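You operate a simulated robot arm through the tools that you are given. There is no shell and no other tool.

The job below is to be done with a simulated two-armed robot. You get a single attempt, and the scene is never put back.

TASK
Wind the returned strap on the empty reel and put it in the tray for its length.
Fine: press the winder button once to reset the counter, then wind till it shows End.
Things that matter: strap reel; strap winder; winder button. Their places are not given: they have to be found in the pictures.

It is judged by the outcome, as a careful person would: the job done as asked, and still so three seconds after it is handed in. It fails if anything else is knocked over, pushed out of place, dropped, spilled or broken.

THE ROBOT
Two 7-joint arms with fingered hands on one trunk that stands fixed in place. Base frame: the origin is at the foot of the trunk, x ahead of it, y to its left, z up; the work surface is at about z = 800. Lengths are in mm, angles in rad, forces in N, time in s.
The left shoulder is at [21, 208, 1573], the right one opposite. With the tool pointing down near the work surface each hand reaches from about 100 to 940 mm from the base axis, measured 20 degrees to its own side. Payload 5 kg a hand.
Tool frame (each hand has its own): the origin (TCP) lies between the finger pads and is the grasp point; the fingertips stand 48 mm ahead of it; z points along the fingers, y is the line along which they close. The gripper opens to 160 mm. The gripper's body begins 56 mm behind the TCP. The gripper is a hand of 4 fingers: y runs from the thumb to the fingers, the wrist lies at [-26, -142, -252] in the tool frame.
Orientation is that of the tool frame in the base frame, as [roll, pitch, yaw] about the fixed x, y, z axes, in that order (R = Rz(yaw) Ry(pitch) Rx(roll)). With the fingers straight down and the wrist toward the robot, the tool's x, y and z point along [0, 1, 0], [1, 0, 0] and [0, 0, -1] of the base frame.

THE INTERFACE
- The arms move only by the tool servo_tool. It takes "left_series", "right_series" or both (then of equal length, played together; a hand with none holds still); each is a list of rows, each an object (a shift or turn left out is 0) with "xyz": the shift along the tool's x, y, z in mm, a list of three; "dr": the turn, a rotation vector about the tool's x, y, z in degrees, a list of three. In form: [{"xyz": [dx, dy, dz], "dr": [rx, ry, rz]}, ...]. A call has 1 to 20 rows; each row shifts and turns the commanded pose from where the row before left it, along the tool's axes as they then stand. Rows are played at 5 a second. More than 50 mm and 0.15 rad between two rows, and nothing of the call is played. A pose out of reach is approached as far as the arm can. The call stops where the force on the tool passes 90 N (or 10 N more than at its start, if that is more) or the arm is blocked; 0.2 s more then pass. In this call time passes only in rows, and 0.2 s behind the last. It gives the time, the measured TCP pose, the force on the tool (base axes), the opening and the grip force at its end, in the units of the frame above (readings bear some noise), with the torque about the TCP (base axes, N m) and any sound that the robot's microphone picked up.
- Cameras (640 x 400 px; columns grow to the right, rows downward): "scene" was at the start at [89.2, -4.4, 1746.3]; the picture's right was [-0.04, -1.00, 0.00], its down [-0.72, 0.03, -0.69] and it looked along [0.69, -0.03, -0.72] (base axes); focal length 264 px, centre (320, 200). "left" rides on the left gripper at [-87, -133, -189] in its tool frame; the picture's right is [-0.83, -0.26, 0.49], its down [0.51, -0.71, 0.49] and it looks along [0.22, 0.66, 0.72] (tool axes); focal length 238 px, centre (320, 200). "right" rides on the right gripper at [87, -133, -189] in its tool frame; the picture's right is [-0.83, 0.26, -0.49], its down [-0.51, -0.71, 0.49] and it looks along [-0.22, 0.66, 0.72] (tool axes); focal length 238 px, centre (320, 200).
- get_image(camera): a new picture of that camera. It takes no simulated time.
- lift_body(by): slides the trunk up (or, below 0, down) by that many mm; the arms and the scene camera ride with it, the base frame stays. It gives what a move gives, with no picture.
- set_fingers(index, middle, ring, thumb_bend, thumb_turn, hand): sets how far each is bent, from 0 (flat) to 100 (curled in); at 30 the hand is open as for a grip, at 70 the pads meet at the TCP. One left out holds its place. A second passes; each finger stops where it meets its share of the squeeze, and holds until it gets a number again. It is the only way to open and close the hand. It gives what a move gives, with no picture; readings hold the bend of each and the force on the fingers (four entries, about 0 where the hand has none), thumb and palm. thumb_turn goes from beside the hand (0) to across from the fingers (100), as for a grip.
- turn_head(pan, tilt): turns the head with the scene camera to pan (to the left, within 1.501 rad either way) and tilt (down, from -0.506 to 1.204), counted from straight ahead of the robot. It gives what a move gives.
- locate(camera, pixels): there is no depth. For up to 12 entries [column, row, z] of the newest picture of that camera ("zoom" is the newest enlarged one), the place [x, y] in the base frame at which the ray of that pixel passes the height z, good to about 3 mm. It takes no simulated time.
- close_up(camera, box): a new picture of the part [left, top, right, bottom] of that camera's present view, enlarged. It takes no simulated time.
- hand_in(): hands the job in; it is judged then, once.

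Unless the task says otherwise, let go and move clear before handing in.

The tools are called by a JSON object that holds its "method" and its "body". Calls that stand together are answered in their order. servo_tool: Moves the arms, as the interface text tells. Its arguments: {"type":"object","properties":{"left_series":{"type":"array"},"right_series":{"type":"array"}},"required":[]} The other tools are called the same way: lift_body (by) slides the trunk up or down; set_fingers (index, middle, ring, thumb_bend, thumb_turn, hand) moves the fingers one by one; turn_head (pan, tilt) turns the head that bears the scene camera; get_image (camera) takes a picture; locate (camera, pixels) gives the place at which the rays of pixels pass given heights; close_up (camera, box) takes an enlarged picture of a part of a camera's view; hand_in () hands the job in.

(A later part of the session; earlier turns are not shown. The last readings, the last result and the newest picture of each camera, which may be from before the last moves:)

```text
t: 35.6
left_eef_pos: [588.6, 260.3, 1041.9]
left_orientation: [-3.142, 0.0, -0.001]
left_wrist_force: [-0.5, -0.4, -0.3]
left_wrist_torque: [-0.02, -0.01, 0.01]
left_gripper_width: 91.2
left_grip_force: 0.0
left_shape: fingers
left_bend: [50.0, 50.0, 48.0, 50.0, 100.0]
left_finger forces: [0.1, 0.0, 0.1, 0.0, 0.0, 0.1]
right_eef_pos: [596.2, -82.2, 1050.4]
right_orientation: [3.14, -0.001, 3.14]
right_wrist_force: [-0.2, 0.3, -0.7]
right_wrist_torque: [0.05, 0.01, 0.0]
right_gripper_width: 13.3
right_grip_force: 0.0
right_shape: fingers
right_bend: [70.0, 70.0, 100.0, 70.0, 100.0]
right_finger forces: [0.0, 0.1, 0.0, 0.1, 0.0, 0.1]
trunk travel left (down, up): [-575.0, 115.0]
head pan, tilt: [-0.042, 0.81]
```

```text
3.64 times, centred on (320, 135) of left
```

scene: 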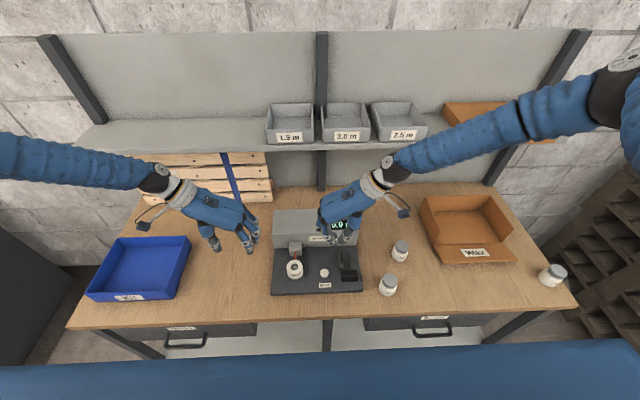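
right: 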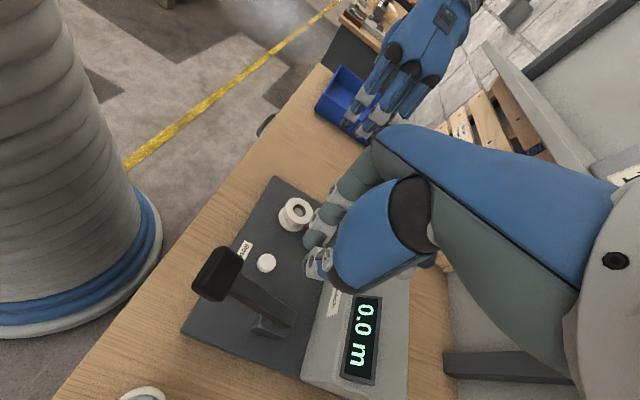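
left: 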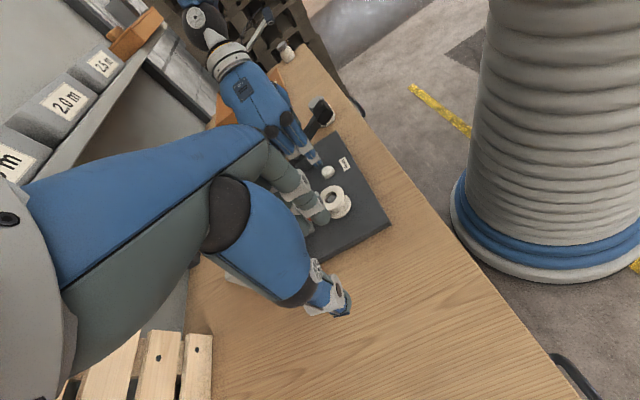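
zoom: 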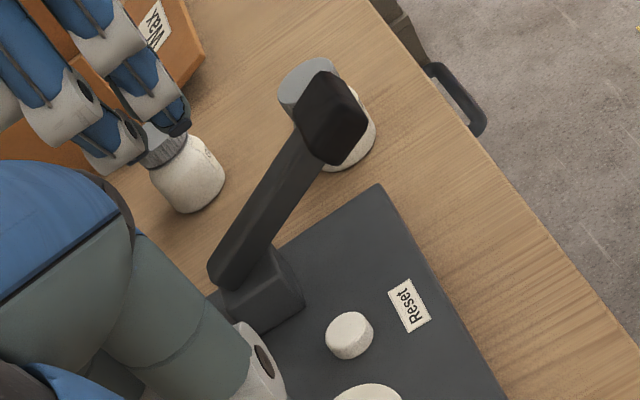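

The pad's top centre is at about (511,-119,943) with the hinge near (630,-121,850). I'll move the pinched fingertips above the pad.

{"method": "servo_tool", "body": {"right_series": [{"xyz": [22, -9, 0]}, {"xyz": [25, -10, 0]}, {"xyz": [25, -10, 0]}, {"xyz": [15, -7, 10]}, {"xyz": [0, 0, 12]}]}}

{"method": "get_image", "body": {"camera": "scene"}}

{"method": "close_up", "body": {"camera": "scene", "box": [290, 200, 410, 300]}}

{"method": "get_image", "body": {"camera": "right"}}

{"method": "close_up", "body": {"camera": "left", "box": [260, 80, 380, 190]}}

```text
t: 36.8
left_eef_pos: [589.8, 260.0, 1042.1]
left_orientation: [-3.14, 0.003, 0.002]
left_wrist_force: [0.1, 0.5, -0.6]
left_wrist_torque: [0.02, 0.01, -0.04]
left_gripper_width: 90.7
left_grip_force: 0.0
left_shape: fingers
left_bend: [50.0, 50.0, 48.0, 50.0, 100.0]
left_finger forces: [0.0, 0.0, 0.1, 0.0, 0.0, 0.0]
right_eef_pos: [506.1, -119.0, 1027.0]
right_orientation: [-3.141, -0.001, -3.141]
right_wrist_force: [0.0, 1.1, 1.4]
right_wrist_torque: [-0.01, 0.06, 0.03]
right_gripper_width: 13.4
right_grip_force: 0.1
right_shape: fingers
right_bend: [70.0, 70.0, 100.0, 70.0, 100.0]
right_finger forces: [0.0, 0.0, 0.0, 0.0, 0.0, 0.0]
trunk travel left (down, up): [-575.0, 115.0]
head pan, tilt: [-0.042, 0.81]
```

```text
taken
```

scene: 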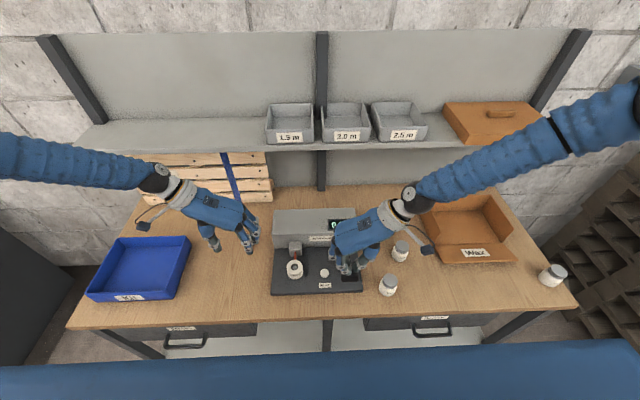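

```text
4.00 times, centred on (350, 250) of scene
```

zoom: 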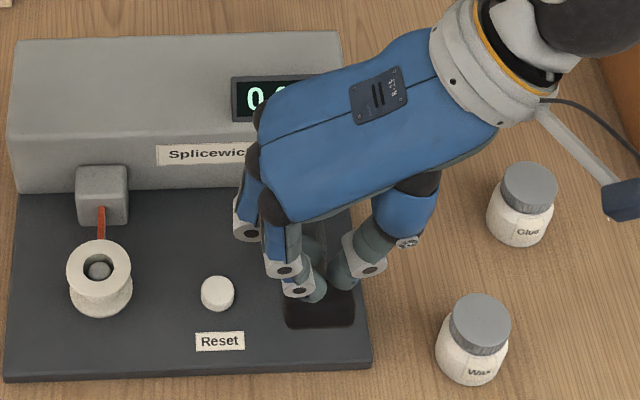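

```text
taken
```

right: 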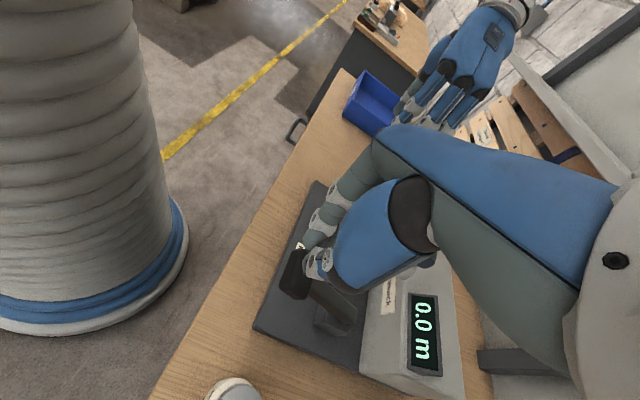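

```text
3.64 times, centred on (320, 135) of left
```

zoom: 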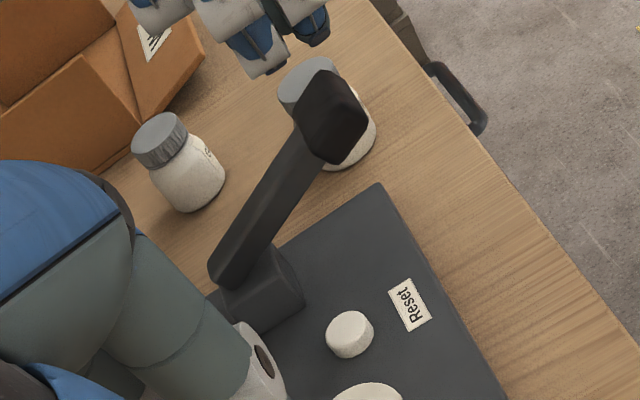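

The fingertips are above the pad and the right camera has a clear view of "0.0 m" at (424,330). I'll descend toward the pad in small steps until contact.

{"method": "servo_tool", "body": {"right_series": [{"xyz": [0, 0, 8]}, {"xyz": [0, 0, 8]}, {"xyz": [0, 0, 8]}]}}

{"method": "close_up", "body": {"camera": "left", "box": [260, 80, 380, 190]}}

{"method": "close_up", "body": {"camera": "right", "box": [230, 200, 390, 380]}}

{"method": "close_up", "body": {"camera": "scene", "box": [320, 240, 380, 290]}}

```text
t: 37.6
left_eef_pos: [589.5, 260.1, 1042.9]
left_orientation: [3.141, 0.0, 0.0]
left_wrist_force: [0.1, -0.4, -1.1]
left_wrist_torque: [0.04, -0.03, 0.0]
left_gripper_width: 90.8
left_grip_force: 0.0
left_shape: fingers
left_bend: [50.0, 50.0, 48.0, 50.0, 100.0]
left_finger forces: [0.0, 0.0, 0.1, 0.0, 0.0, 0.0]
right_eef_pos: [505.4, -120.2, 1004.2]
right_orientation: [3.14, -0.001, 3.141]
right_wrist_force: [-1.0, -0.3, 0.1]
right_wrist_torque: [0.01, 0.03, 0.01]
right_gripper_width: 13.3
right_grip_force: 0.1
right_shape: fingers
right_bend: [70.0, 70.0, 100.0, 70.0, 100.0]
right_finger forces: [0.0, 0.1, 0.0, 0.0, 0.1, 0.1]
trunk travel left (down, up): [-575.0, 115.0]
head pan, tilt: [-0.042, 0.81]
```

```text
3.64 times, centred on (320, 135) of left
```

zoom: 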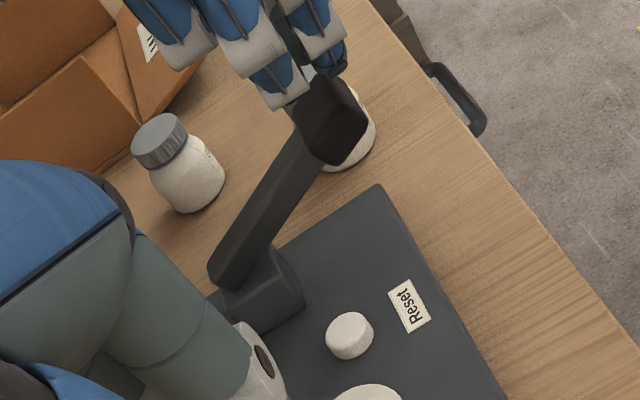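

```text
2.22 times, centred on (310, 290) of right
```

zoom: 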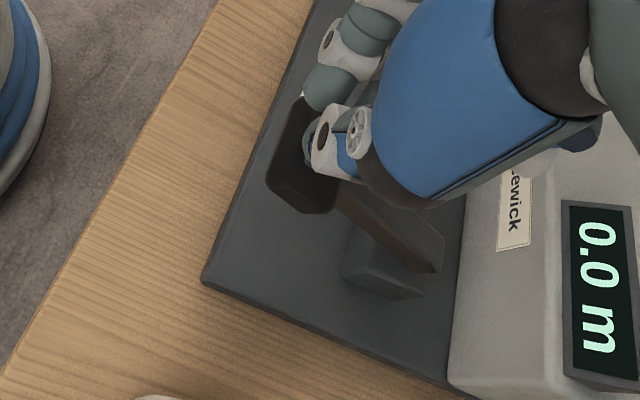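

```text
8.00 times, centred on (350, 265) of scene
```

zoom: 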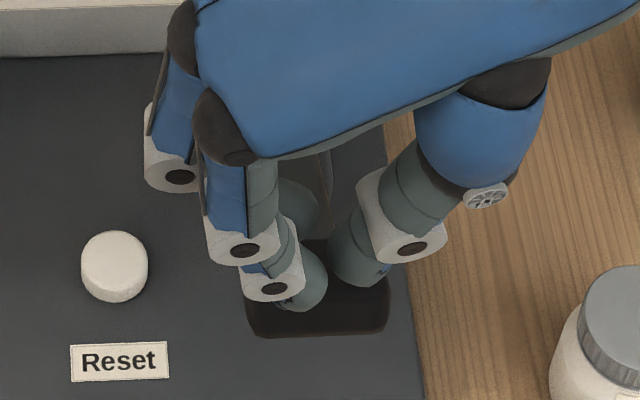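

The index and thumb tips are just over the pad (scene zoom (300,300) and (360,270)). I'll keep lowering along the lever's arc in small rows.

{"method": "servo_tool", "body": {"right_series": [{"xyz": [0, 0, 4]}, {"xyz": [0, 0, 4]}, {"xyz": [0, 0, 3]}]}}

{"method": "close_up", "body": {"camera": "right", "box": [230, 200, 450, 380]}}

{"method": "close_up", "body": {"camera": "left", "box": [260, 80, 380, 190]}}

```text
t: 38.4
left_eef_pos: [590.0, 261.2, 1042.2]
left_orientation: [-3.141, 0.002, 0.002]
left_wrist_force: [-1.0, 1.2, 0.8]
left_wrist_torque: [-0.01, 0.01, 0.02]
left_gripper_width: 90.7
left_grip_force: 0.0
left_shape: fingers
left_bend: [50.0, 50.0, 48.0, 50.0, 100.0]
left_finger forces: [0.0, 0.1, 0.1, 0.0, 0.0, 0.0]
right_eef_pos: [506.0, -119.1, 993.5]
right_orientation: [3.141, 0.0, 3.141]
right_wrist_force: [-0.1, -0.1, 1.1]
right_wrist_torque: [0.01, -0.01, 0.01]
right_gripper_width: 13.2
right_grip_force: 0.2
right_shape: fingers
right_bend: [70.0, 70.0, 100.0, 70.0, 100.0]
right_finger forces: [0.0, 0.0, 0.0, 0.0, 0.3, 0.0]
trunk travel left (down, up): [-575.0, 115.0]
head pan, tilt: [-0.042, 0.81]
```

```text
2.22 times, centred on (340, 290) of right
```

zoom: 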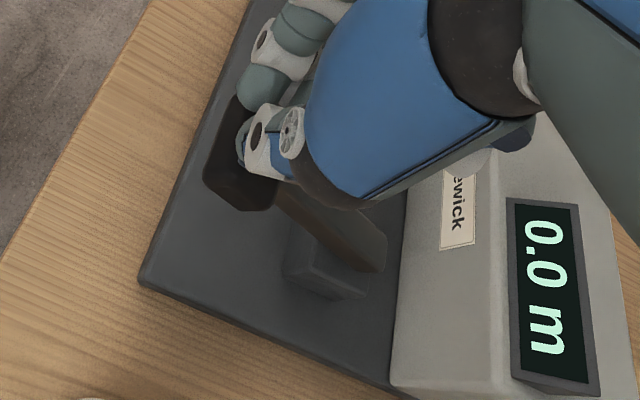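

```text
3.64 times, centred on (320, 135) of left
```

zoom: 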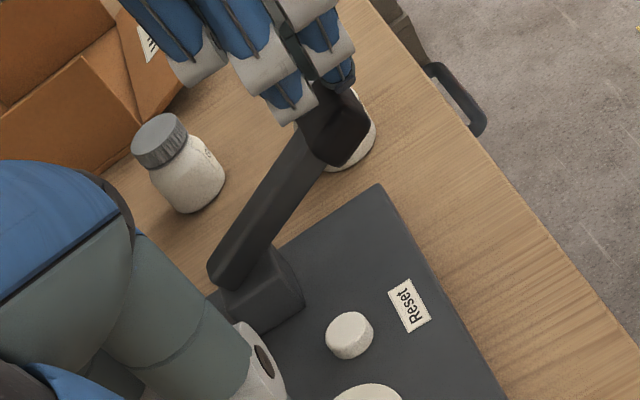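

Contact is starting (thumb 0.3 N, about 1 N up). I'll push along the arc, down and slightly toward the robot.

{"method": "servo_tool", "body": {"right_series": [{"xyz": [2, 0, 4]}, {"xyz": [2, 0, 4]}, {"xyz": [2, 0, 4]}]}}

{"method": "close_up", "body": {"camera": "right", "box": [230, 200, 450, 380]}}

{"method": "close_up", "body": {"camera": "left", "box": [260, 80, 380, 190]}}

```text
t: 39.2
left_eef_pos: [589.6, 260.7, 1042.5]
left_orientation: [-3.141, 0.0, 0.001]
left_wrist_force: [-0.1, -0.7, 0.2]
left_wrist_torque: [0.02, 0.04, -0.02]
left_gripper_width: 90.9
left_grip_force: 0.1
left_shape: fingers
left_bend: [50.0, 50.0, 48.0, 50.0, 100.0]
left_finger forces: [0.1, 0.0, 0.1, 0.1, 0.0, 0.0]
right_eef_pos: [499.0, -118.1, 980.2]
right_orientation: [-3.14, 0.0, -3.14]
right_wrist_force: [0.1, -0.1, 0.6]
right_wrist_torque: [-0.01, 0.01, 0.02]
right_gripper_width: 13.4
right_grip_force: 0.0
right_shape: fingers
right_bend: [70.0, 70.0, 100.0, 70.0, 100.0]
right_finger forces: [0.0, 0.1, 0.0, 0.0, 0.8, 0.1]
trunk travel left (down, up): [-575.0, 115.0]
head pan, tilt: [-0.042, 0.81]
```

```text
2.22 times, centred on (340, 290) of right
```

zoom: 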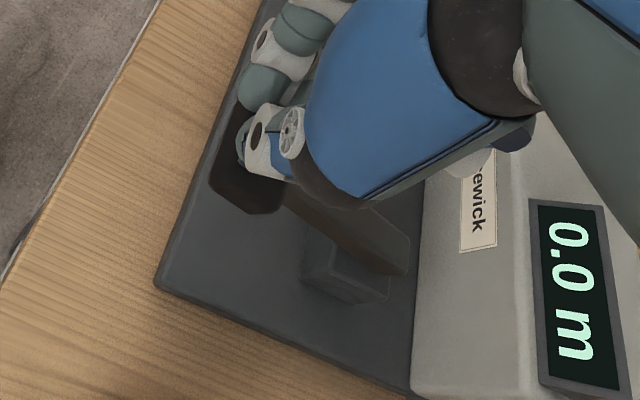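

```text
3.64 times, centred on (320, 135) of left
```

zoom: 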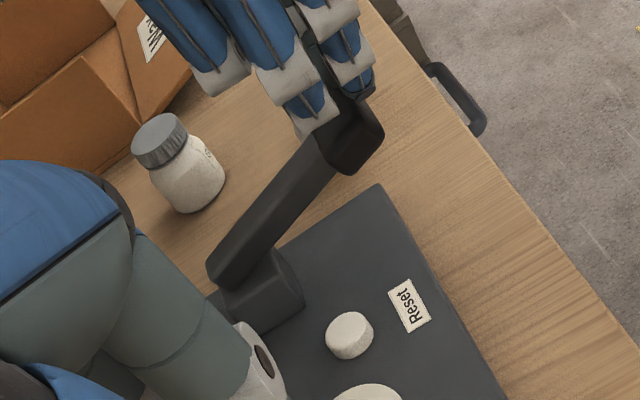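

The lever is rotating down with under 1 N, and the display is still 0.0 m. I'll continue pressing.

{"method": "servo_tool", "body": {"right_series": [{"xyz": [2, 0, 5]}, {"xyz": [2, 0, 5]}, {"xyz": [2, 0, 5]}]}}

{"method": "close_up", "body": {"camera": "right", "box": [230, 200, 450, 380]}}

{"method": "close_up", "body": {"camera": "left", "box": [260, 80, 380, 190]}}

```text
t: 40.0
left_eef_pos: [588.7, 260.1, 1043.1]
left_orientation: [-3.14, -0.001, 0.0]
left_wrist_force: [0.5, 0.2, -0.1]
left_wrist_torque: [0.02, -0.02, -0.04]
left_gripper_width: 90.9
left_grip_force: 0.1
left_shape: fingers
left_bend: [50.0, 50.0, 48.0, 50.0, 100.0]
left_finger forces: [0.0, 0.0, 0.1, 0.1, 0.0, 0.1]
right_eef_pos: [494.2, -117.1, 965.9]
right_orientation: [-3.141, -0.001, 3.141]
right_wrist_force: [-1.4, -1.1, 1.3]
right_wrist_torque: [-0.04, 0.04, 0.0]
right_gripper_width: 13.6
right_grip_force: 0.4
right_shape: fingers
right_bend: [70.0, 70.0, 100.0, 70.0, 100.0]
right_finger forces: [0.1, 0.1, 0.0, 0.0, 1.6, 0.1]
trunk travel left (down, up): [-575.0, 115.0]
head pan, tilt: [-0.042, 0.81]
```

```text
2.22 times, centred on (340, 290) of right
```

zoom: 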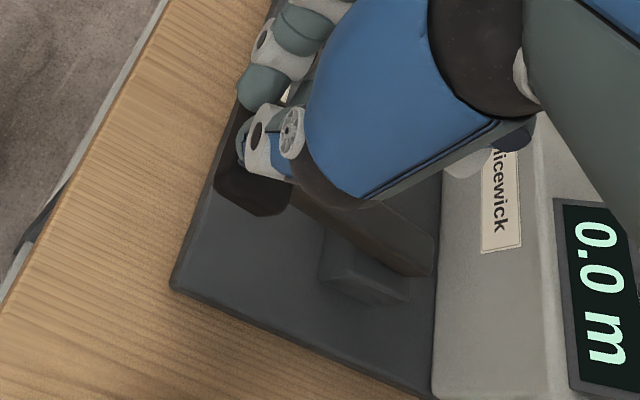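

```text
3.64 times, centred on (320, 135) of left
```

zoom: 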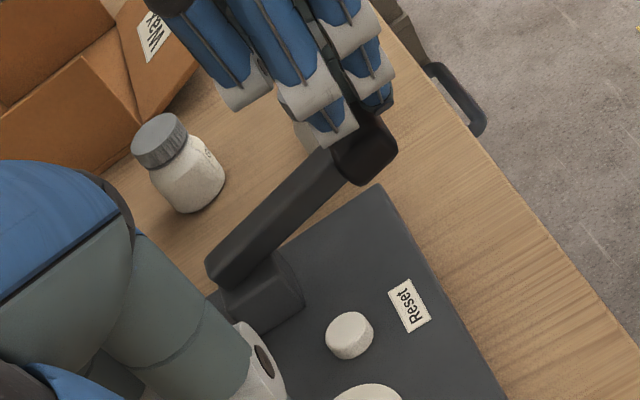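

The lever continues to follow with only ~1.5 N; display still 0.0 m. I'll push further down.

{"method": "servo_tool", "body": {"right_series": [{"xyz": [1.5, 0, 5]}, {"xyz": [1.5, 0, 5]}, {"xyz": [1, 0, 5]}]}}

{"method": "close_up", "body": {"camera": "right", "box": [230, 200, 450, 380]}}

{"method": "close_up", "body": {"camera": "left", "box": [260, 80, 380, 190]}}

```text
t: 40.8
left_eef_pos: [587.8, 260.3, 1042.2]
left_orientation: [3.142, -0.001, -0.001]
left_wrist_force: [0.5, 0.9, -0.8]
left_wrist_torque: [-0.01, -0.01, 0.02]
left_gripper_width: 91.0
left_grip_force: 0.1
left_shape: fingers
left_bend: [50.0, 50.0, 48.0, 50.0, 100.0]
left_finger forces: [0.0, 0.0, 0.1, 0.1, 0.1, 0.0]
right_eef_pos: [489.6, -118.5, 952.0]
right_orientation: [3.141, -0.001, -3.142]
right_wrist_force: [0.7, 0.0, 2.9]
right_wrist_torque: [-0.04, 0.04, -0.01]
right_gripper_width: 13.2
right_grip_force: 1.3
right_shape: fingers
right_bend: [70.0, 70.0, 100.0, 70.0, 100.0]
right_finger forces: [0.1, 0.1, 0.1, 0.1, 2.5, 0.1]
trunk travel left (down, up): [-575.0, 115.0]
head pan, tilt: [-0.042, 0.81]
```

```text
2.22 times, centred on (340, 290) of right
```

zoom: 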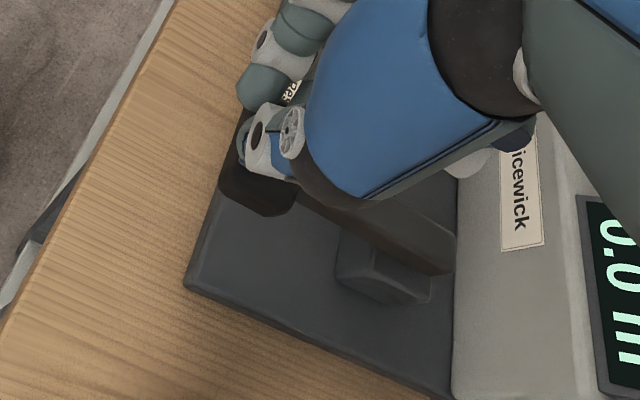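

```text
3.64 times, centred on (320, 135) of left
```

zoom: 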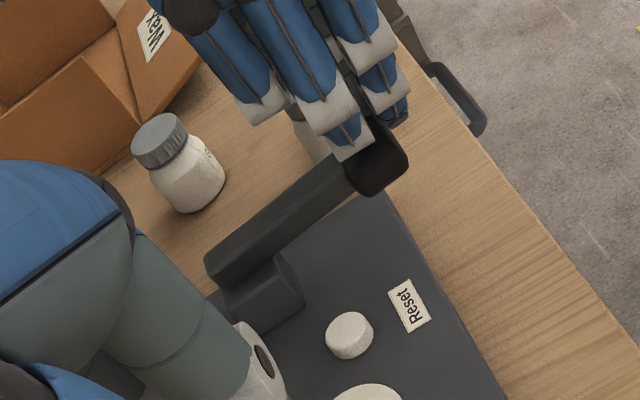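

The lever is now at maybe 20° with a 3 N spring force; display still 0.0 m. I'll keep pressing and also check the display from the head camera.

{"method": "servo_tool", "body": {"right_series": [{"xyz": [1, 0, 5]}, {"xyz": [1, 0, 5]}, {"xyz": [0.5, 0, 5]}]}}

{"method": "close_up", "body": {"camera": "scene", "box": [270, 200, 390, 300]}}

{"method": "close_up", "body": {"camera": "left", "box": [260, 80, 380, 190]}}

```text
t: 41.6
left_eef_pos: [588.5, 260.9, 1041.4]
left_orientation: [-3.141, -0.001, 0.0]
left_wrist_force: [-0.3, -0.4, -0.1]
left_wrist_torque: [0.0, 0.04, 0.01]
left_gripper_width: 91.0
left_grip_force: 0.1
left_shape: fingers
left_bend: [50.0, 50.0, 48.0, 50.0, 100.0]
left_finger forces: [0.0, 0.1, 0.1, 0.0, 0.0, 0.0]
right_eef_pos: [487.2, -119.6, 936.8]
right_orientation: [-3.141, 0.0, -3.14]
right_wrist_force: [-0.7, -0.1, 3.5]
right_wrist_torque: [0.0, 0.04, -0.02]
right_gripper_width: 12.4
right_grip_force: 1.6
right_shape: fingers
right_bend: [70.0, 70.0, 100.0, 70.0, 100.0]
right_finger forces: [0.0, 0.0, 0.0, 0.0, 2.9, 0.0]
trunk travel left (down, up): [-575.0, 115.0]
head pan, tilt: [-0.042, 0.81]
```

```text
4.00 times, centred on (330, 250) of scene
```

zoom: 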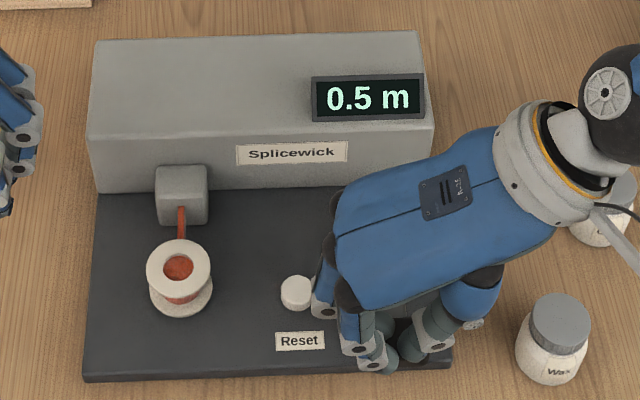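

```text
3.64 times, centred on (320, 135) of left
```

zoom: 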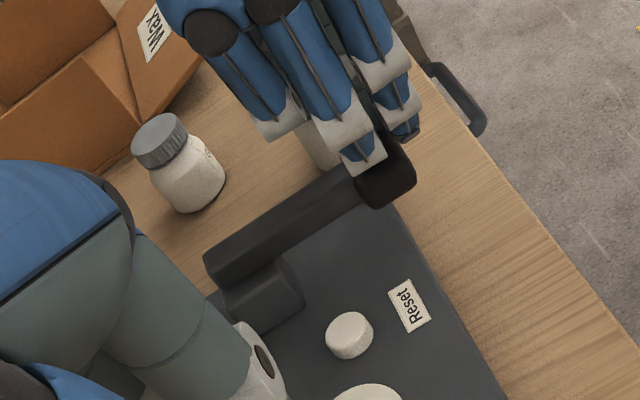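

The counter now shows 0.5 m and orange strap is on the reel, so the press is winding. I'll hold the lever here for one short step and re-read the display.

{"method": "servo_tool", "body": {"right_series": [{"xyz": [0, 0, 0]}]}}

{"method": "close_up", "body": {"camera": "scene", "box": [270, 200, 390, 300]}}

```text
t: 42.0
left_eef_pos: [589.2, 259.9, 1042.2]
left_orientation: [3.14, 0.0, 0.0]
left_wrist_force: [-0.1, -0.2, -0.5]
left_wrist_torque: [-0.03, 0.02, 0.0]
left_gripper_width: 90.9
left_grip_force: 0.1
left_shape: fingers
left_bend: [50.0, 50.0, 48.0, 50.0, 100.0]
left_finger forces: [0.1, 0.1, 0.0, 0.0, 0.0, 0.1]
right_eef_pos: [487.4, -118.4, 935.8]
right_orientation: [3.142, 0.0, -3.141]
right_wrist_force: [-0.3, 0.1, 2.0]
right_wrist_torque: [-0.06, 0.01, -0.05]
right_gripper_width: 12.5
right_grip_force: 1.4
right_shape: fingers
right_bend: [70.0, 70.0, 100.0, 70.0, 100.0]
right_finger forces: [0.1, 0.0, 0.0, 0.0, 3.0, 0.1]
trunk travel left (down, up): [-575.0, 115.0]
head pan, tilt: [-0.042, 0.81]
```

```text
4.00 times, centred on (330, 250) of scene
```

zoom: 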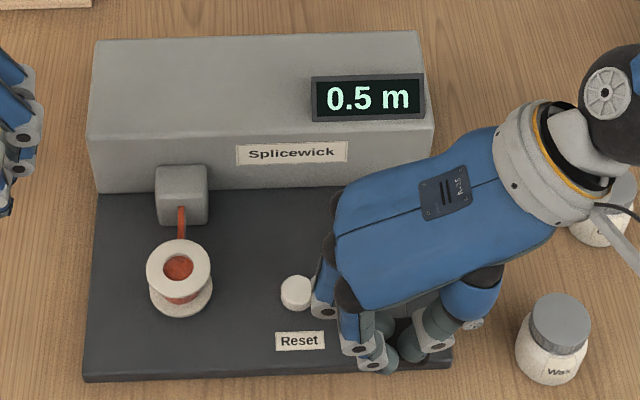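

Holding did not add length, so each full stroke of the lever winds 0.5 m. I'll let the lever rise back up, then look before the next stroke.

{"method": "servo_tool", "body": {"right_series": [{"xyz": [-1, 0, -8]}, {"xyz": [-2, 0, -10]}, {"xyz": [-3, 0, -10]}, {"xyz": [-4, 0, -10]}, {"xyz": [-4, 0, -10]}, {"xyz": [-4, 0, -10]}, {"xyz": [0, 0, -4]}]}}

{"method": "close_up", "body": {"camera": "scene", "box": [270, 200, 390, 300]}}

{"method": "close_up", "body": {"camera": "left", "box": [260, 80, 380, 190]}}

```text
t: 43.6
left_eef_pos: [588.3, 260.1, 1041.9]
left_orientation: [3.141, 0.0, 0.0]
left_wrist_force: [0.3, -0.7, -0.6]
left_wrist_torque: [0.03, -0.02, 0.02]
left_gripper_width: 91.0
left_grip_force: 0.1
left_shape: fingers
left_bend: [50.0, 50.0, 48.0, 50.0, 100.0]
left_finger forces: [0.1, 0.1, 0.0, 0.1, 0.0, 0.0]
right_eef_pos: [505.3, -118.1, 998.7]
right_orientation: [3.14, 0.0, 3.141]
right_wrist_force: [-0.9, -0.3, -1.0]
right_wrist_torque: [0.0, 0.01, 0.0]
right_gripper_width: 12.9
right_grip_force: 0.0
right_shape: fingers
right_bend: [70.0, 70.0, 100.0, 70.0, 100.0]
right_finger forces: [0.1, 0.1, 0.1, 0.0, 0.1, 0.0]
trunk travel left (down, up): [-575.0, 115.0]
head pan, tilt: [-0.042, 0.81]
```

```text
4.00 times, centred on (330, 250) of scene
```

zoom: 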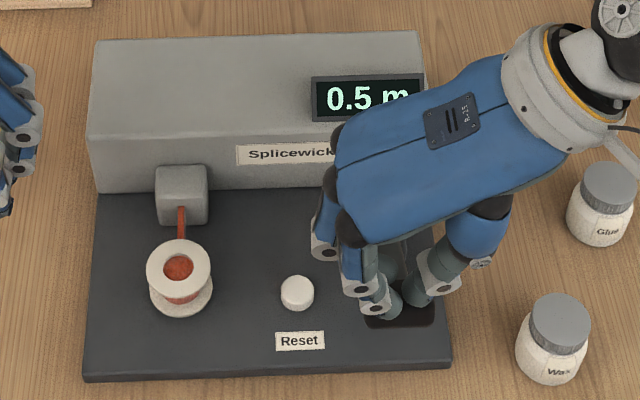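

```text
3.64 times, centred on (320, 135) of left
```

zoom: 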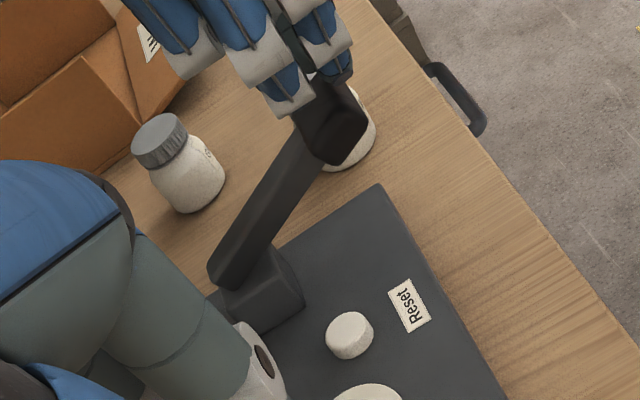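

The lever sprang back to its rest position and the count holds at 0.5 m. I'll make the second stroke along the same path.

{"method": "servo_tool", "body": {"right_series": [{"xyz": [0, 0, 4]}, {"xyz": [4, 0, 10]}, {"xyz": [4, 0, 10]}, {"xyz": [4, 0, 10]}, {"xyz": [3, 0, 10]}, {"xyz": [2, 0, 10]}, {"xyz": [1, 0, 8]}]}}

{"method": "close_up", "body": {"camera": "scene", "box": [270, 200, 390, 300]}}

```text
t: 45.2
left_eef_pos: [588.1, 260.3, 1042.3]
left_orientation: [3.141, 0.001, 0.001]
left_wrist_force: [0.2, 0.3, -0.1]
left_wrist_torque: [0.0, 0.0, -0.02]
left_gripper_width: 91.0
left_grip_force: 0.1
left_shape: fingers
left_bend: [50.0, 50.0, 48.0, 50.0, 100.0]
left_finger forces: [0.0, 0.0, 0.0, 0.0, 0.1, 0.0]
right_eef_pos: [486.8, -119.1, 934.4]
right_orientation: [-3.14, -0.001, -3.14]
right_wrist_force: [-0.1, -0.3, 2.7]
right_wrist_torque: [-0.07, 0.04, 0.02]
right_gripper_width: 13.1
right_grip_force: 1.3
right_shape: fingers
right_bend: [70.0, 70.0, 100.0, 70.0, 100.0]
right_finger forces: [0.0, 0.0, 0.0, 0.0, 2.9, 0.0]
trunk travel left (down, up): [-575.0, 115.0]
head pan, tilt: [-0.042, 0.81]
```

```text
4.00 times, centred on (330, 250) of scene
```

zoom: 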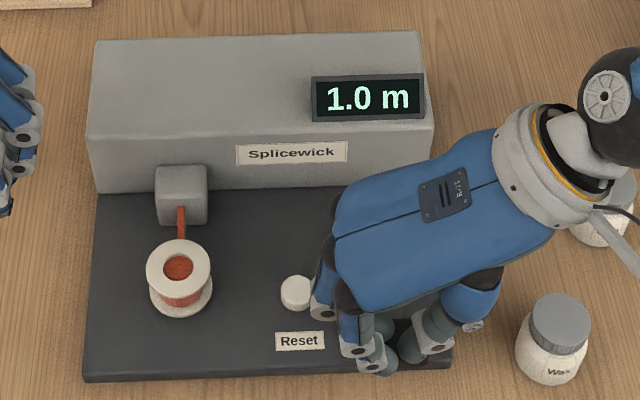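

The second stroke took the counter to 1.0 m. I'll release and make the third stroke, reading the display after each.

{"method": "servo_tool", "body": {"right_series": [{"xyz": [-1, 0, -8]}, {"xyz": [-2, 0, -10]}, {"xyz": [-3, 0, -10]}, {"xyz": [-4, 0, -10]}, {"xyz": [-4, 0, -10]}, {"xyz": [-4, 0, -10]}, {"xyz": [0, 0, -4]}]}}

{"method": "servo_tool", "body": {"right_series": [{"xyz": [0, 0, 4]}, {"xyz": [4, 0, 10]}, {"xyz": [4, 0, 10]}, {"xyz": [4, 0, 10]}, {"xyz": [3, 0, 10]}, {"xyz": [2, 0, 10]}, {"xyz": [1, 0, 8]}]}}

{"method": "close_up", "body": {"camera": "scene", "box": [270, 200, 390, 300]}}

```text
t: 46.8
left_eef_pos: [589.3, 261.2, 1043.2]
left_orientation: [-3.141, 0.0, 0.0]
left_wrist_force: [0.4, 0.3, 0.4]
left_wrist_torque: [-0.01, 0.0, 0.01]
left_gripper_width: 91.0
left_grip_force: 0.1
left_shape: fingers
left_bend: [50.0, 50.0, 48.0, 50.0, 100.0]
left_finger forces: [0.0, 0.0, 0.1, 0.1, 0.1, 0.1]
right_eef_pos: [507.2, -117.2, 997.8]
right_orientation: [-3.14, 0.0, -3.141]
right_wrist_force: [-0.2, 0.5, -0.2]
right_wrist_torque: [0.02, 0.0, 0.01]
right_gripper_width: 13.1
right_grip_force: 0.1
right_shape: fingers
right_bend: [70.0, 70.0, 100.0, 70.0, 100.0]
right_finger forces: [0.0, 0.0, 0.1, 0.0, 0.0, 0.0]
trunk travel left (down, up): [-575.0, 115.0]
head pan, tilt: [-0.042, 0.81]
```

```text
t: 48.4
left_eef_pos: [588.6, 260.9, 1042.6]
left_orientation: [3.141, -0.002, -0.001]
left_wrist_force: [-0.5, 1.0, -0.2]
left_wrist_torque: [-0.02, 0.0, 0.0]
left_gripper_width: 90.9
left_grip_force: 0.1
left_shape: fingers
left_bend: [50.0, 50.0, 48.0, 50.0, 100.0]
left_finger forces: [0.0, 0.1, 0.0, 0.0, 0.0, 0.0]
right_eef_pos: [488.6, -117.7, 936.1]
right_orientation: [3.141, 0.001, 3.141]
right_wrist_force: [-1.0, -1.7, 3.3]
right_wrist_torque: [-0.13, 0.06, -0.01]
right_gripper_width: 13.0
right_grip_force: 2.2
right_shape: fingers
right_bend: [70.0, 70.0, 100.0, 70.0, 100.0]
right_finger forces: [0.0, 0.0, 0.0, 0.0, 3.1, 0.0]
trunk travel left (down, up): [-575.0, 115.0]
head pan, tilt: [-0.042, 0.81]
```

```text
4.00 times, centred on (330, 250) of scene
```

zoom: 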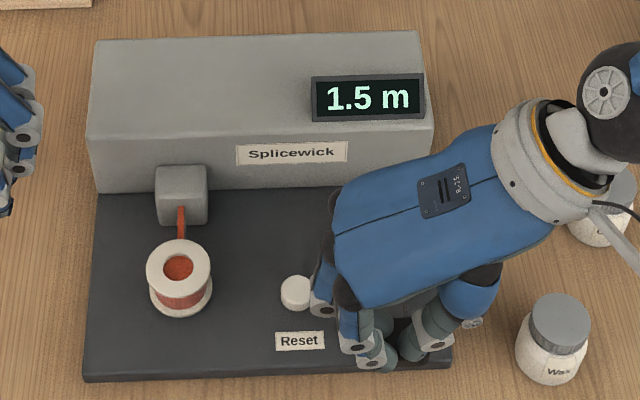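

The third stroke shows 1.5 m and no "End" yet. I'll do the fourth stroke.

{"method": "servo_tool", "body": {"right_series": [{"xyz": [-1, 0, -8]}, {"xyz": [-2, 0, -10]}, {"xyz": [-3, 0, -10]}, {"xyz": [-4, 0, -10]}, {"xyz": [-4, 0, -10]}, {"xyz": [-4, 0, -10]}, {"xyz": [0, 0, -4]}]}}

{"method": "close_up", "body": {"camera": "scene", "box": [270, 200, 390, 300]}}

{"method": "servo_tool", "body": {"right_series": [{"xyz": [0, 0, 4]}, {"xyz": [4, 0, 10]}, {"xyz": [4, 0, 10]}, {"xyz": [4, 0, 10]}, {"xyz": [3, 0, 10]}, {"xyz": [2, 0, 10]}, {"xyz": [1, 0, 8]}]}}

{"method": "close_up", "body": {"camera": "scene", "box": [270, 200, 390, 300]}}

```text
t: 50.0
left_eef_pos: [588.8, 260.3, 1042.9]
left_orientation: [3.141, -0.001, 0.001]
left_wrist_force: [0.6, -0.8, -1.1]
left_wrist_torque: [0.01, -0.05, 0.03]
left_gripper_width: 91.0
left_grip_force: 0.1
left_shape: fingers
left_bend: [50.0, 50.0, 48.0, 50.0, 100.0]
left_finger forces: [0.0, 0.1, 0.0, 0.0, 0.1, 0.0]
right_eef_pos: [505.6, -119.0, 998.0]
right_orientation: [3.14, -0.001, -3.141]
right_wrist_force: [-0.1, 0.3, -1.5]
right_wrist_torque: [-0.02, 0.0, 0.0]
right_gripper_width: 13.1
right_grip_force: 0.0
right_shape: fingers
right_bend: [70.0, 70.0, 100.0, 70.0, 100.0]
right_finger forces: [0.1, 0.0, 0.0, 0.0, 0.0, 0.0]
trunk travel left (down, up): [-575.0, 115.0]
head pan, tilt: [-0.042, 0.81]
```

```text
4.00 times, centred on (330, 250) of scene
```

zoom: 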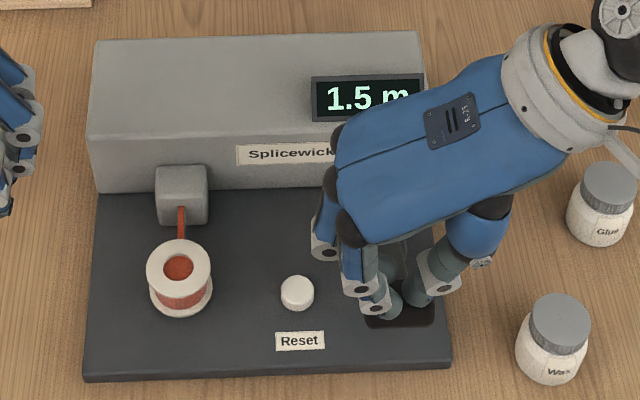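

```text
t: 51.6
left_eef_pos: [590.5, 261.0, 1042.1]
left_orientation: [3.141, 0.001, 0.0]
left_wrist_force: [-0.4, -0.8, 0.1]
left_wrist_torque: [-0.02, 0.03, 0.0]
left_gripper_width: 90.9
left_grip_force: 0.2
left_shape: fingers
left_bend: [50.0, 50.0, 48.0, 50.0, 100.0]
left_finger forces: [0.0, 0.0, 0.0, 0.0, 0.1, 0.0]
right_eef_pos: [488.2, -119.0, 936.1]
right_orientation: [-3.141, 0.0, 3.141]
right_wrist_force: [-1.1, 0.0, 3.3]
right_wrist_torque: [-0.05, 0.04, -0.03]
right_gripper_width: 12.6
right_grip_force: 0.8
right_shape: fingers
right_bend: [70.0, 70.0, 100.0, 70.0, 100.0]
right_finger forces: [0.0, 0.1, 0.0, 0.0, 3.0, 0.0]
trunk travel left (down, up): [-575.0, 115.0]
head pan, tilt: [-0.042, 0.81]
```

```text
4.00 times, centred on (330, 250) of scene
```

zoom: 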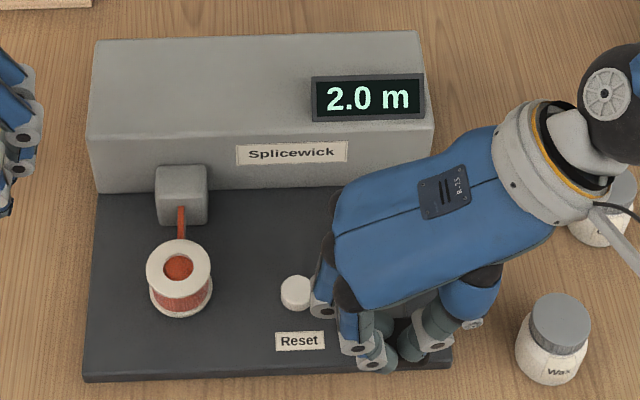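

The fourth stroke shows 2.0 m, still no "End". I'll release, look, and make the fifth stroke.

{"method": "servo_tool", "body": {"right_series": [{"xyz": [-1, 0, -8]}, {"xyz": [-2, 0, -10]}, {"xyz": [-3, 0, -10]}, {"xyz": [-4, 0, -10]}, {"xyz": [-4, 0, -10]}, {"xyz": [-4, 0, -10]}, {"xyz": [0, 0, -4]}]}}

{"method": "close_up", "body": {"camera": "scene", "box": [270, 200, 390, 300]}}

{"method": "servo_tool", "body": {"right_series": [{"xyz": [0, 0, 4]}, {"xyz": [4, 0, 10]}, {"xyz": [4, 0, 10]}, {"xyz": [4, 0, 10]}, {"xyz": [3, 0, 10]}, {"xyz": [2, 0, 10]}, {"xyz": [1, 0, 8]}]}}

{"method": "close_up", "body": {"camera": "scene", "box": [270, 200, 390, 300]}}

```text
t: 53.2
left_eef_pos: [589.7, 260.5, 1042.1]
left_orientation: [-3.141, -0.001, -0.001]
left_wrist_force: [1.0, -0.5, -0.4]
left_wrist_torque: [-0.01, 0.0, -0.04]
left_gripper_width: 91.0
left_grip_force: 0.0
left_shape: fingers
left_bend: [50.0, 50.0, 48.0, 50.0, 100.0]
left_finger forces: [0.1, 0.0, 0.1, 0.0, 0.0, 0.0]
right_eef_pos: [507.0, -117.3, 998.7]
right_orientation: [3.142, 0.001, -3.141]
right_wrist_force: [-0.4, -0.2, -0.1]
right_wrist_torque: [0.02, 0.0, 0.01]
right_gripper_width: 12.9
right_grip_force: 0.2
right_shape: fingers
right_bend: [70.0, 70.0, 100.0, 70.0, 100.0]
right_finger forces: [0.0, 0.0, 0.0, 0.0, 0.1, 0.1]
trunk travel left (down, up): [-575.0, 115.0]
head pan, tilt: [-0.042, 0.81]
```

```text
4.00 times, centred on (330, 250) of scene
```

zoom: 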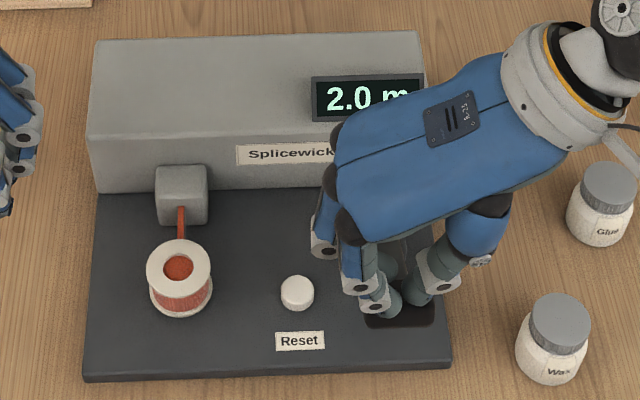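

```text
t: 54.8
left_eef_pos: [589.2, 260.1, 1043.4]
left_orientation: [-3.141, -0.001, -0.001]
left_wrist_force: [0.1, -0.6, 0.0]
left_wrist_torque: [-0.01, -0.02, 0.0]
left_gripper_width: 90.9
left_grip_force: 0.0
left_shape: fingers
left_bend: [50.0, 50.0, 48.0, 50.0, 100.0]
left_finger forces: [0.0, 0.0, 0.1, 0.0, 0.1, 0.0]
right_eef_pos: [488.4, -118.5, 935.7]
right_orientation: [-3.14, 0.0, 3.141]
right_wrist_force: [0.7, 0.2, 3.4]
right_wrist_torque: [-0.07, 0.04, -0.01]
right_gripper_width: 12.7
right_grip_force: 1.3
right_shape: fingers
right_bend: [70.0, 70.0, 100.0, 70.0, 100.0]
right_finger forces: [0.1, 0.1, 0.1, 0.1, 2.8, 0.1]
trunk travel left (down, up): [-575.0, 115.0]
head pan, tilt: [-0.042, 0.81]
```

```text
4.00 times, centred on (330, 250) of scene
```

zoom: 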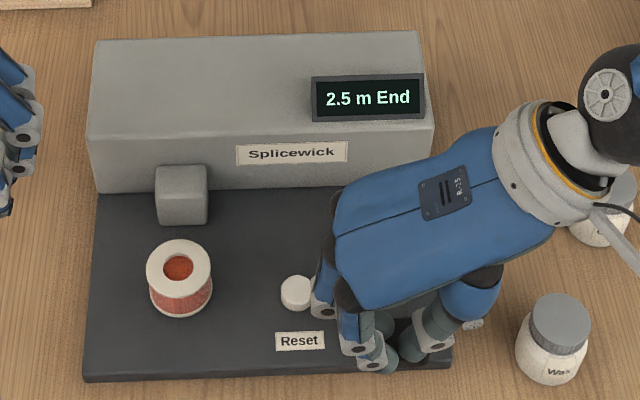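

The display now reads "2.5 m End" and the strap has left the guide block, so winding is done and the reel belongs in the 2.5 m tray. I'll release the lever, raise the right hand clear, and shift the left hand further aside.

{"method": "servo_tool", "body": {"right_series": [{"xyz": [-1, 0, -8]}, {"xyz": [-2, 0, -10]}, {"xyz": [-3, 0, -10]}, {"xyz": [-4, 0, -10]}, {"xyz": [-4, 0, -10]}, {"xyz": [-4, 0, -10]}, {"xyz": [0, 0, -10]}, {"xyz": [0, 0, -30]}, {"xyz": [0, 0, -30]}]}}

{"method": "servo_tool", "body": {"left_series": [{"xyz": [0, -30, 0]}, {"xyz": [0, -40, -20]}, {"xyz": [0, -30, -20]}]}}

{"method": "set_fingers", "body": {"hand": "right", "index": 42, "middle": 42, "ring": 42, "thumb_bend": 42, "thumb_turn": 100}}

{"method": "get_image", "body": {"camera": "scene"}}

{"method": "close_up", "body": {"camera": "scene", "box": [265, 200, 385, 300]}}

{"method": "get_image", "body": {"camera": "left"}}

```text
t: 56.8
left_eef_pos: [587.6, 261.1, 1042.1]
left_orientation: [3.14, -0.001, 0.0]
left_wrist_force: [-0.9, 0.3, 0.2]
left_wrist_torque: [0.0, -0.05, 0.0]
left_gripper_width: 90.9
left_grip_force: 0.1
left_shape: fingers
left_bend: [50.0, 50.0, 48.0, 50.0, 100.0]
left_finger forces: [0.1, 0.0, 0.0, 0.1, 0.0, 0.1]
right_eef_pos: [503.8, -117.9, 1064.2]
right_orientation: [3.141, -0.001, -3.138]
right_wrist_force: [-1.6, 0.3, -0.6]
right_wrist_torque: [0.02, -0.13, -0.01]
right_gripper_width: 12.9
right_grip_force: 0.1
right_shape: fingers
right_bend: [70.0, 70.0, 100.0, 70.0, 100.0]
right_finger forces: [0.1, 0.0, 0.0, 0.0, 0.1, 0.0]
trunk travel left (down, up): [-575.0, 115.0]
head pan, tilt: [-0.042, 0.81]
```

```text
t: 57.6
left_eef_pos: [589.7, 358.7, 1081.6]
left_orientation: [-3.141, 0.001, -0.005]
left_wrist_force: [-0.4, -0.3, 0.6]
left_wrist_torque: [0.01, -0.04, 0.0]
left_gripper_width: 91.1
left_grip_force: 0.1
left_shape: fingers
left_bend: [50.0, 50.0, 48.0, 50.0, 100.0]
left_finger forces: [0.0, 0.1, 0.1, 0.1, 0.0, 0.0]
right_eef_pos: [503.9, -118.4, 1065.2]
right_orientation: [3.142, 0.0, 3.141]
right_wrist_force: [1.0, 0.0, 0.1]
right_wrist_torque: [0.0, -0.05, 0.01]
right_gripper_width: 12.9
right_grip_force: 0.0
right_shape: fingers
right_bend: [70.0, 70.0, 100.0, 70.0, 100.0]
right_finger forces: [0.0, 0.0, 0.1, 0.0, 0.0, 0.0]
trunk travel left (down, up): [-575.0, 115.0]
head pan, tilt: [-0.042, 0.81]
```

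```text
t: 58.6
left_eef_pos: [589.4, 359.9, 1081.1]
left_orientation: [3.14, 0.0, 0.0]
left_wrist_force: [1.0, 0.5, 0.0]
left_wrist_torque: [0.02, -0.02, 0.03]
left_gripper_width: 90.9
left_grip_force: 0.1
left_shape: fingers
left_bend: [50.0, 50.0, 48.0, 50.0, 100.0]
left_finger forces: [0.0, 0.0, 0.1, 0.0, 0.0, 0.0]
right_eef_pos: [504.3, -117.1, 1065.4]
right_orientation: [3.141, 0.0, 3.14]
right_wrist_force: [0.0, -0.7, 0.2]
right_wrist_torque: [0.03, 0.01, -0.03]
right_gripper_width: 122.4
right_grip_force: 0.0
right_shape: fingers
right_bend: [42.0, 42.0, 42.0, 42.0, 99.0]
right_finger forces: [0.0, 0.0, 0.0, 0.0, 0.0, 0.0]
trunk travel left (down, up): [-575.0, 115.0]
head pan, tilt: [-0.042, 0.81]
```

```text
taken
```

scene: 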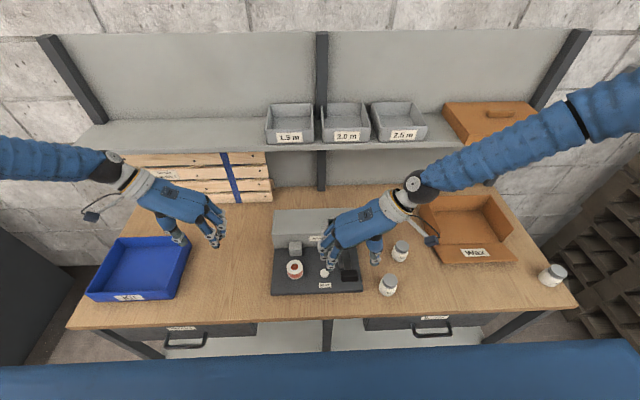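

```text
4.00 times, centred on (325, 250) of scene
```

zoom: 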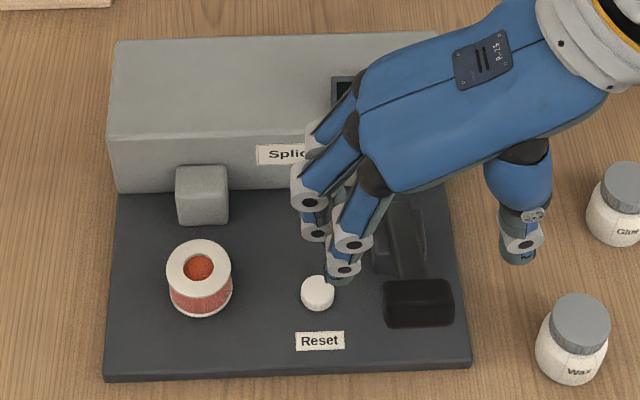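

```text
taken
```

left: 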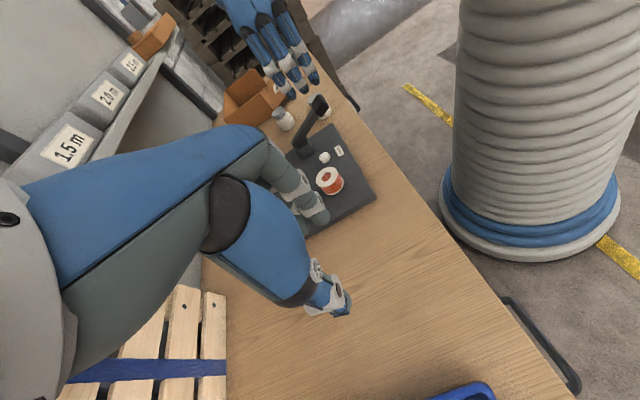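

The reel is full of orange strap and sits free on the spindle; the lever is back up. I'll bring the open right hand above the reel and descend part way.

{"method": "servo_tool", "body": {"right_series": [{"xyz": [-17, 37, 0]}, {"xyz": [-17, 38, 0]}, {"xyz": [-17, 38, 0]}, {"xyz": [-17, 37, 0]}, {"xyz": [-17, 37, 10]}, {"xyz": [0, 0, 35]}, {"xyz": [0, 0, 35]}, {"xyz": [0, 0, 30]}, {"xyz": [0, 0, 15]}]}}

{"method": "close_up", "body": {"camera": "scene", "box": [260, 220, 350, 290]}}

{"method": "close_up", "body": {"camera": "right", "box": [220, 160, 400, 340]}}

{"method": "locate", "body": {"camera": "scene", "pixels": [[393, 126, 1265], [427, 126, 1265], [372, 103, 1265], [410, 102, 1265], [400, 142, 1200], [400, 118, 1210]]}}

```text
t: 60.6
left_eef_pos: [589.6, 359.6, 1080.6]
left_orientation: [3.14, 0.002, 0.0]
left_wrist_force: [0.1, 0.4, -0.5]
left_wrist_torque: [0.02, -0.02, 0.0]
left_gripper_width: 90.7
left_grip_force: 0.1
left_shape: fingers
left_bend: [50.0, 50.0, 48.0, 50.0, 100.0]
left_finger forces: [0.0, 0.0, 0.0, 0.1, 0.0, 0.0]
right_eef_pos: [590.8, 70.2, 937.5]
right_orientation: [-3.141, -0.001, 3.142]
right_wrist_force: [-0.3, 0.2, 0.1]
right_wrist_torque: [0.04, 0.04, -0.04]
right_gripper_width: 122.9
right_grip_force: 0.1
right_shape: fingers
right_bend: [42.0, 42.0, 42.0, 42.0, 99.0]
right_finger forces: [0.0, 0.0, 0.0, 0.1, 0.1, 0.1]
trunk travel left (down, up): [-575.0, 115.0]
head pan, tilt: [-0.042, 0.81]
```

```text
5.71 times, centred on (305, 255) of scene
```

zoom: 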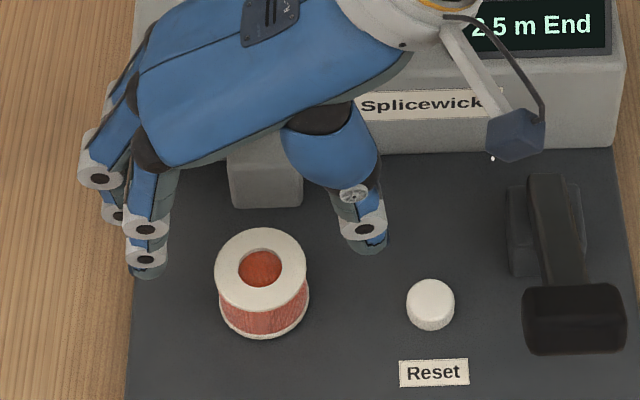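

```text
2.22 times, centred on (310, 250) of right
```

zoom: 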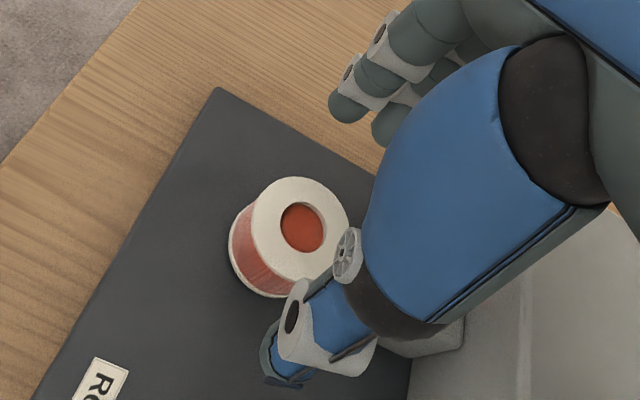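

```text
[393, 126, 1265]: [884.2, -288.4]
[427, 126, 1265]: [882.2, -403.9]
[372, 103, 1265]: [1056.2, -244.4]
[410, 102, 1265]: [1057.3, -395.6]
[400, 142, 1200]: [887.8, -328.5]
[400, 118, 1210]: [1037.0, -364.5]
```

The reel is between the open thumb and fingers, and the tray 2.5 m measures about x 884–1056, y -243 to -405 at its rim. I'll descend to the grasp height and close on the reel.

{"method": "servo_tool", "body": {"right_series": [{"xyz": [0, 0, 20]}, {"xyz": [0, 0, 15]}, {"xyz": [0, 0, 10]}, {"xyz": [0, 0, 7]}, {"xyz": [0, 0, 2]}]}}

{"method": "close_up", "body": {"camera": "scene", "box": [265, 240, 325, 290]}}

{"method": "close_up", "body": {"camera": "right", "box": [250, 180, 370, 300]}}

```text
t: 61.8
left_eef_pos: [590.6, 359.3, 1081.0]
left_orientation: [-3.141, 0.0, 0.0]
left_wrist_force: [-0.3, 0.9, 0.1]
left_wrist_torque: [-0.01, 0.01, 0.0]
left_gripper_width: 90.9
left_grip_force: 0.1
left_shape: fingers
left_bend: [50.0, 50.0, 48.0, 50.0, 100.0]
left_finger forces: [0.1, 0.0, 0.0, 0.0, 0.1, 0.1]
right_eef_pos: [589.9, 68.5, 885.0]
right_orientation: [3.14, 0.001, 3.141]
right_wrist_force: [0.1, 0.3, -0.6]
right_wrist_torque: [-0.02, 0.0, 0.0]
right_gripper_width: 123.1
right_grip_force: 0.0
right_shape: fingers
right_bend: [42.0, 42.0, 42.0, 42.0, 99.0]
right_finger forces: [0.1, 0.1, 0.0, 0.1, 0.1, 0.1]
trunk travel left (down, up): [-575.0, 115.0]
head pan, tilt: [-0.042, 0.81]
```

```text
8.00 times, centred on (295, 265) of scene
```

zoom: 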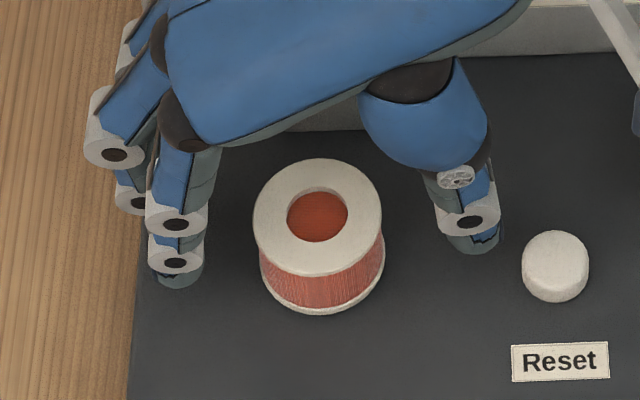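

```text
3.33 times, centred on (310, 240) of right
```

zoom: 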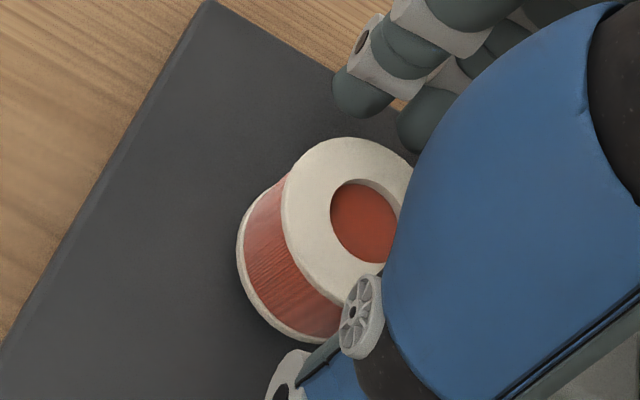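

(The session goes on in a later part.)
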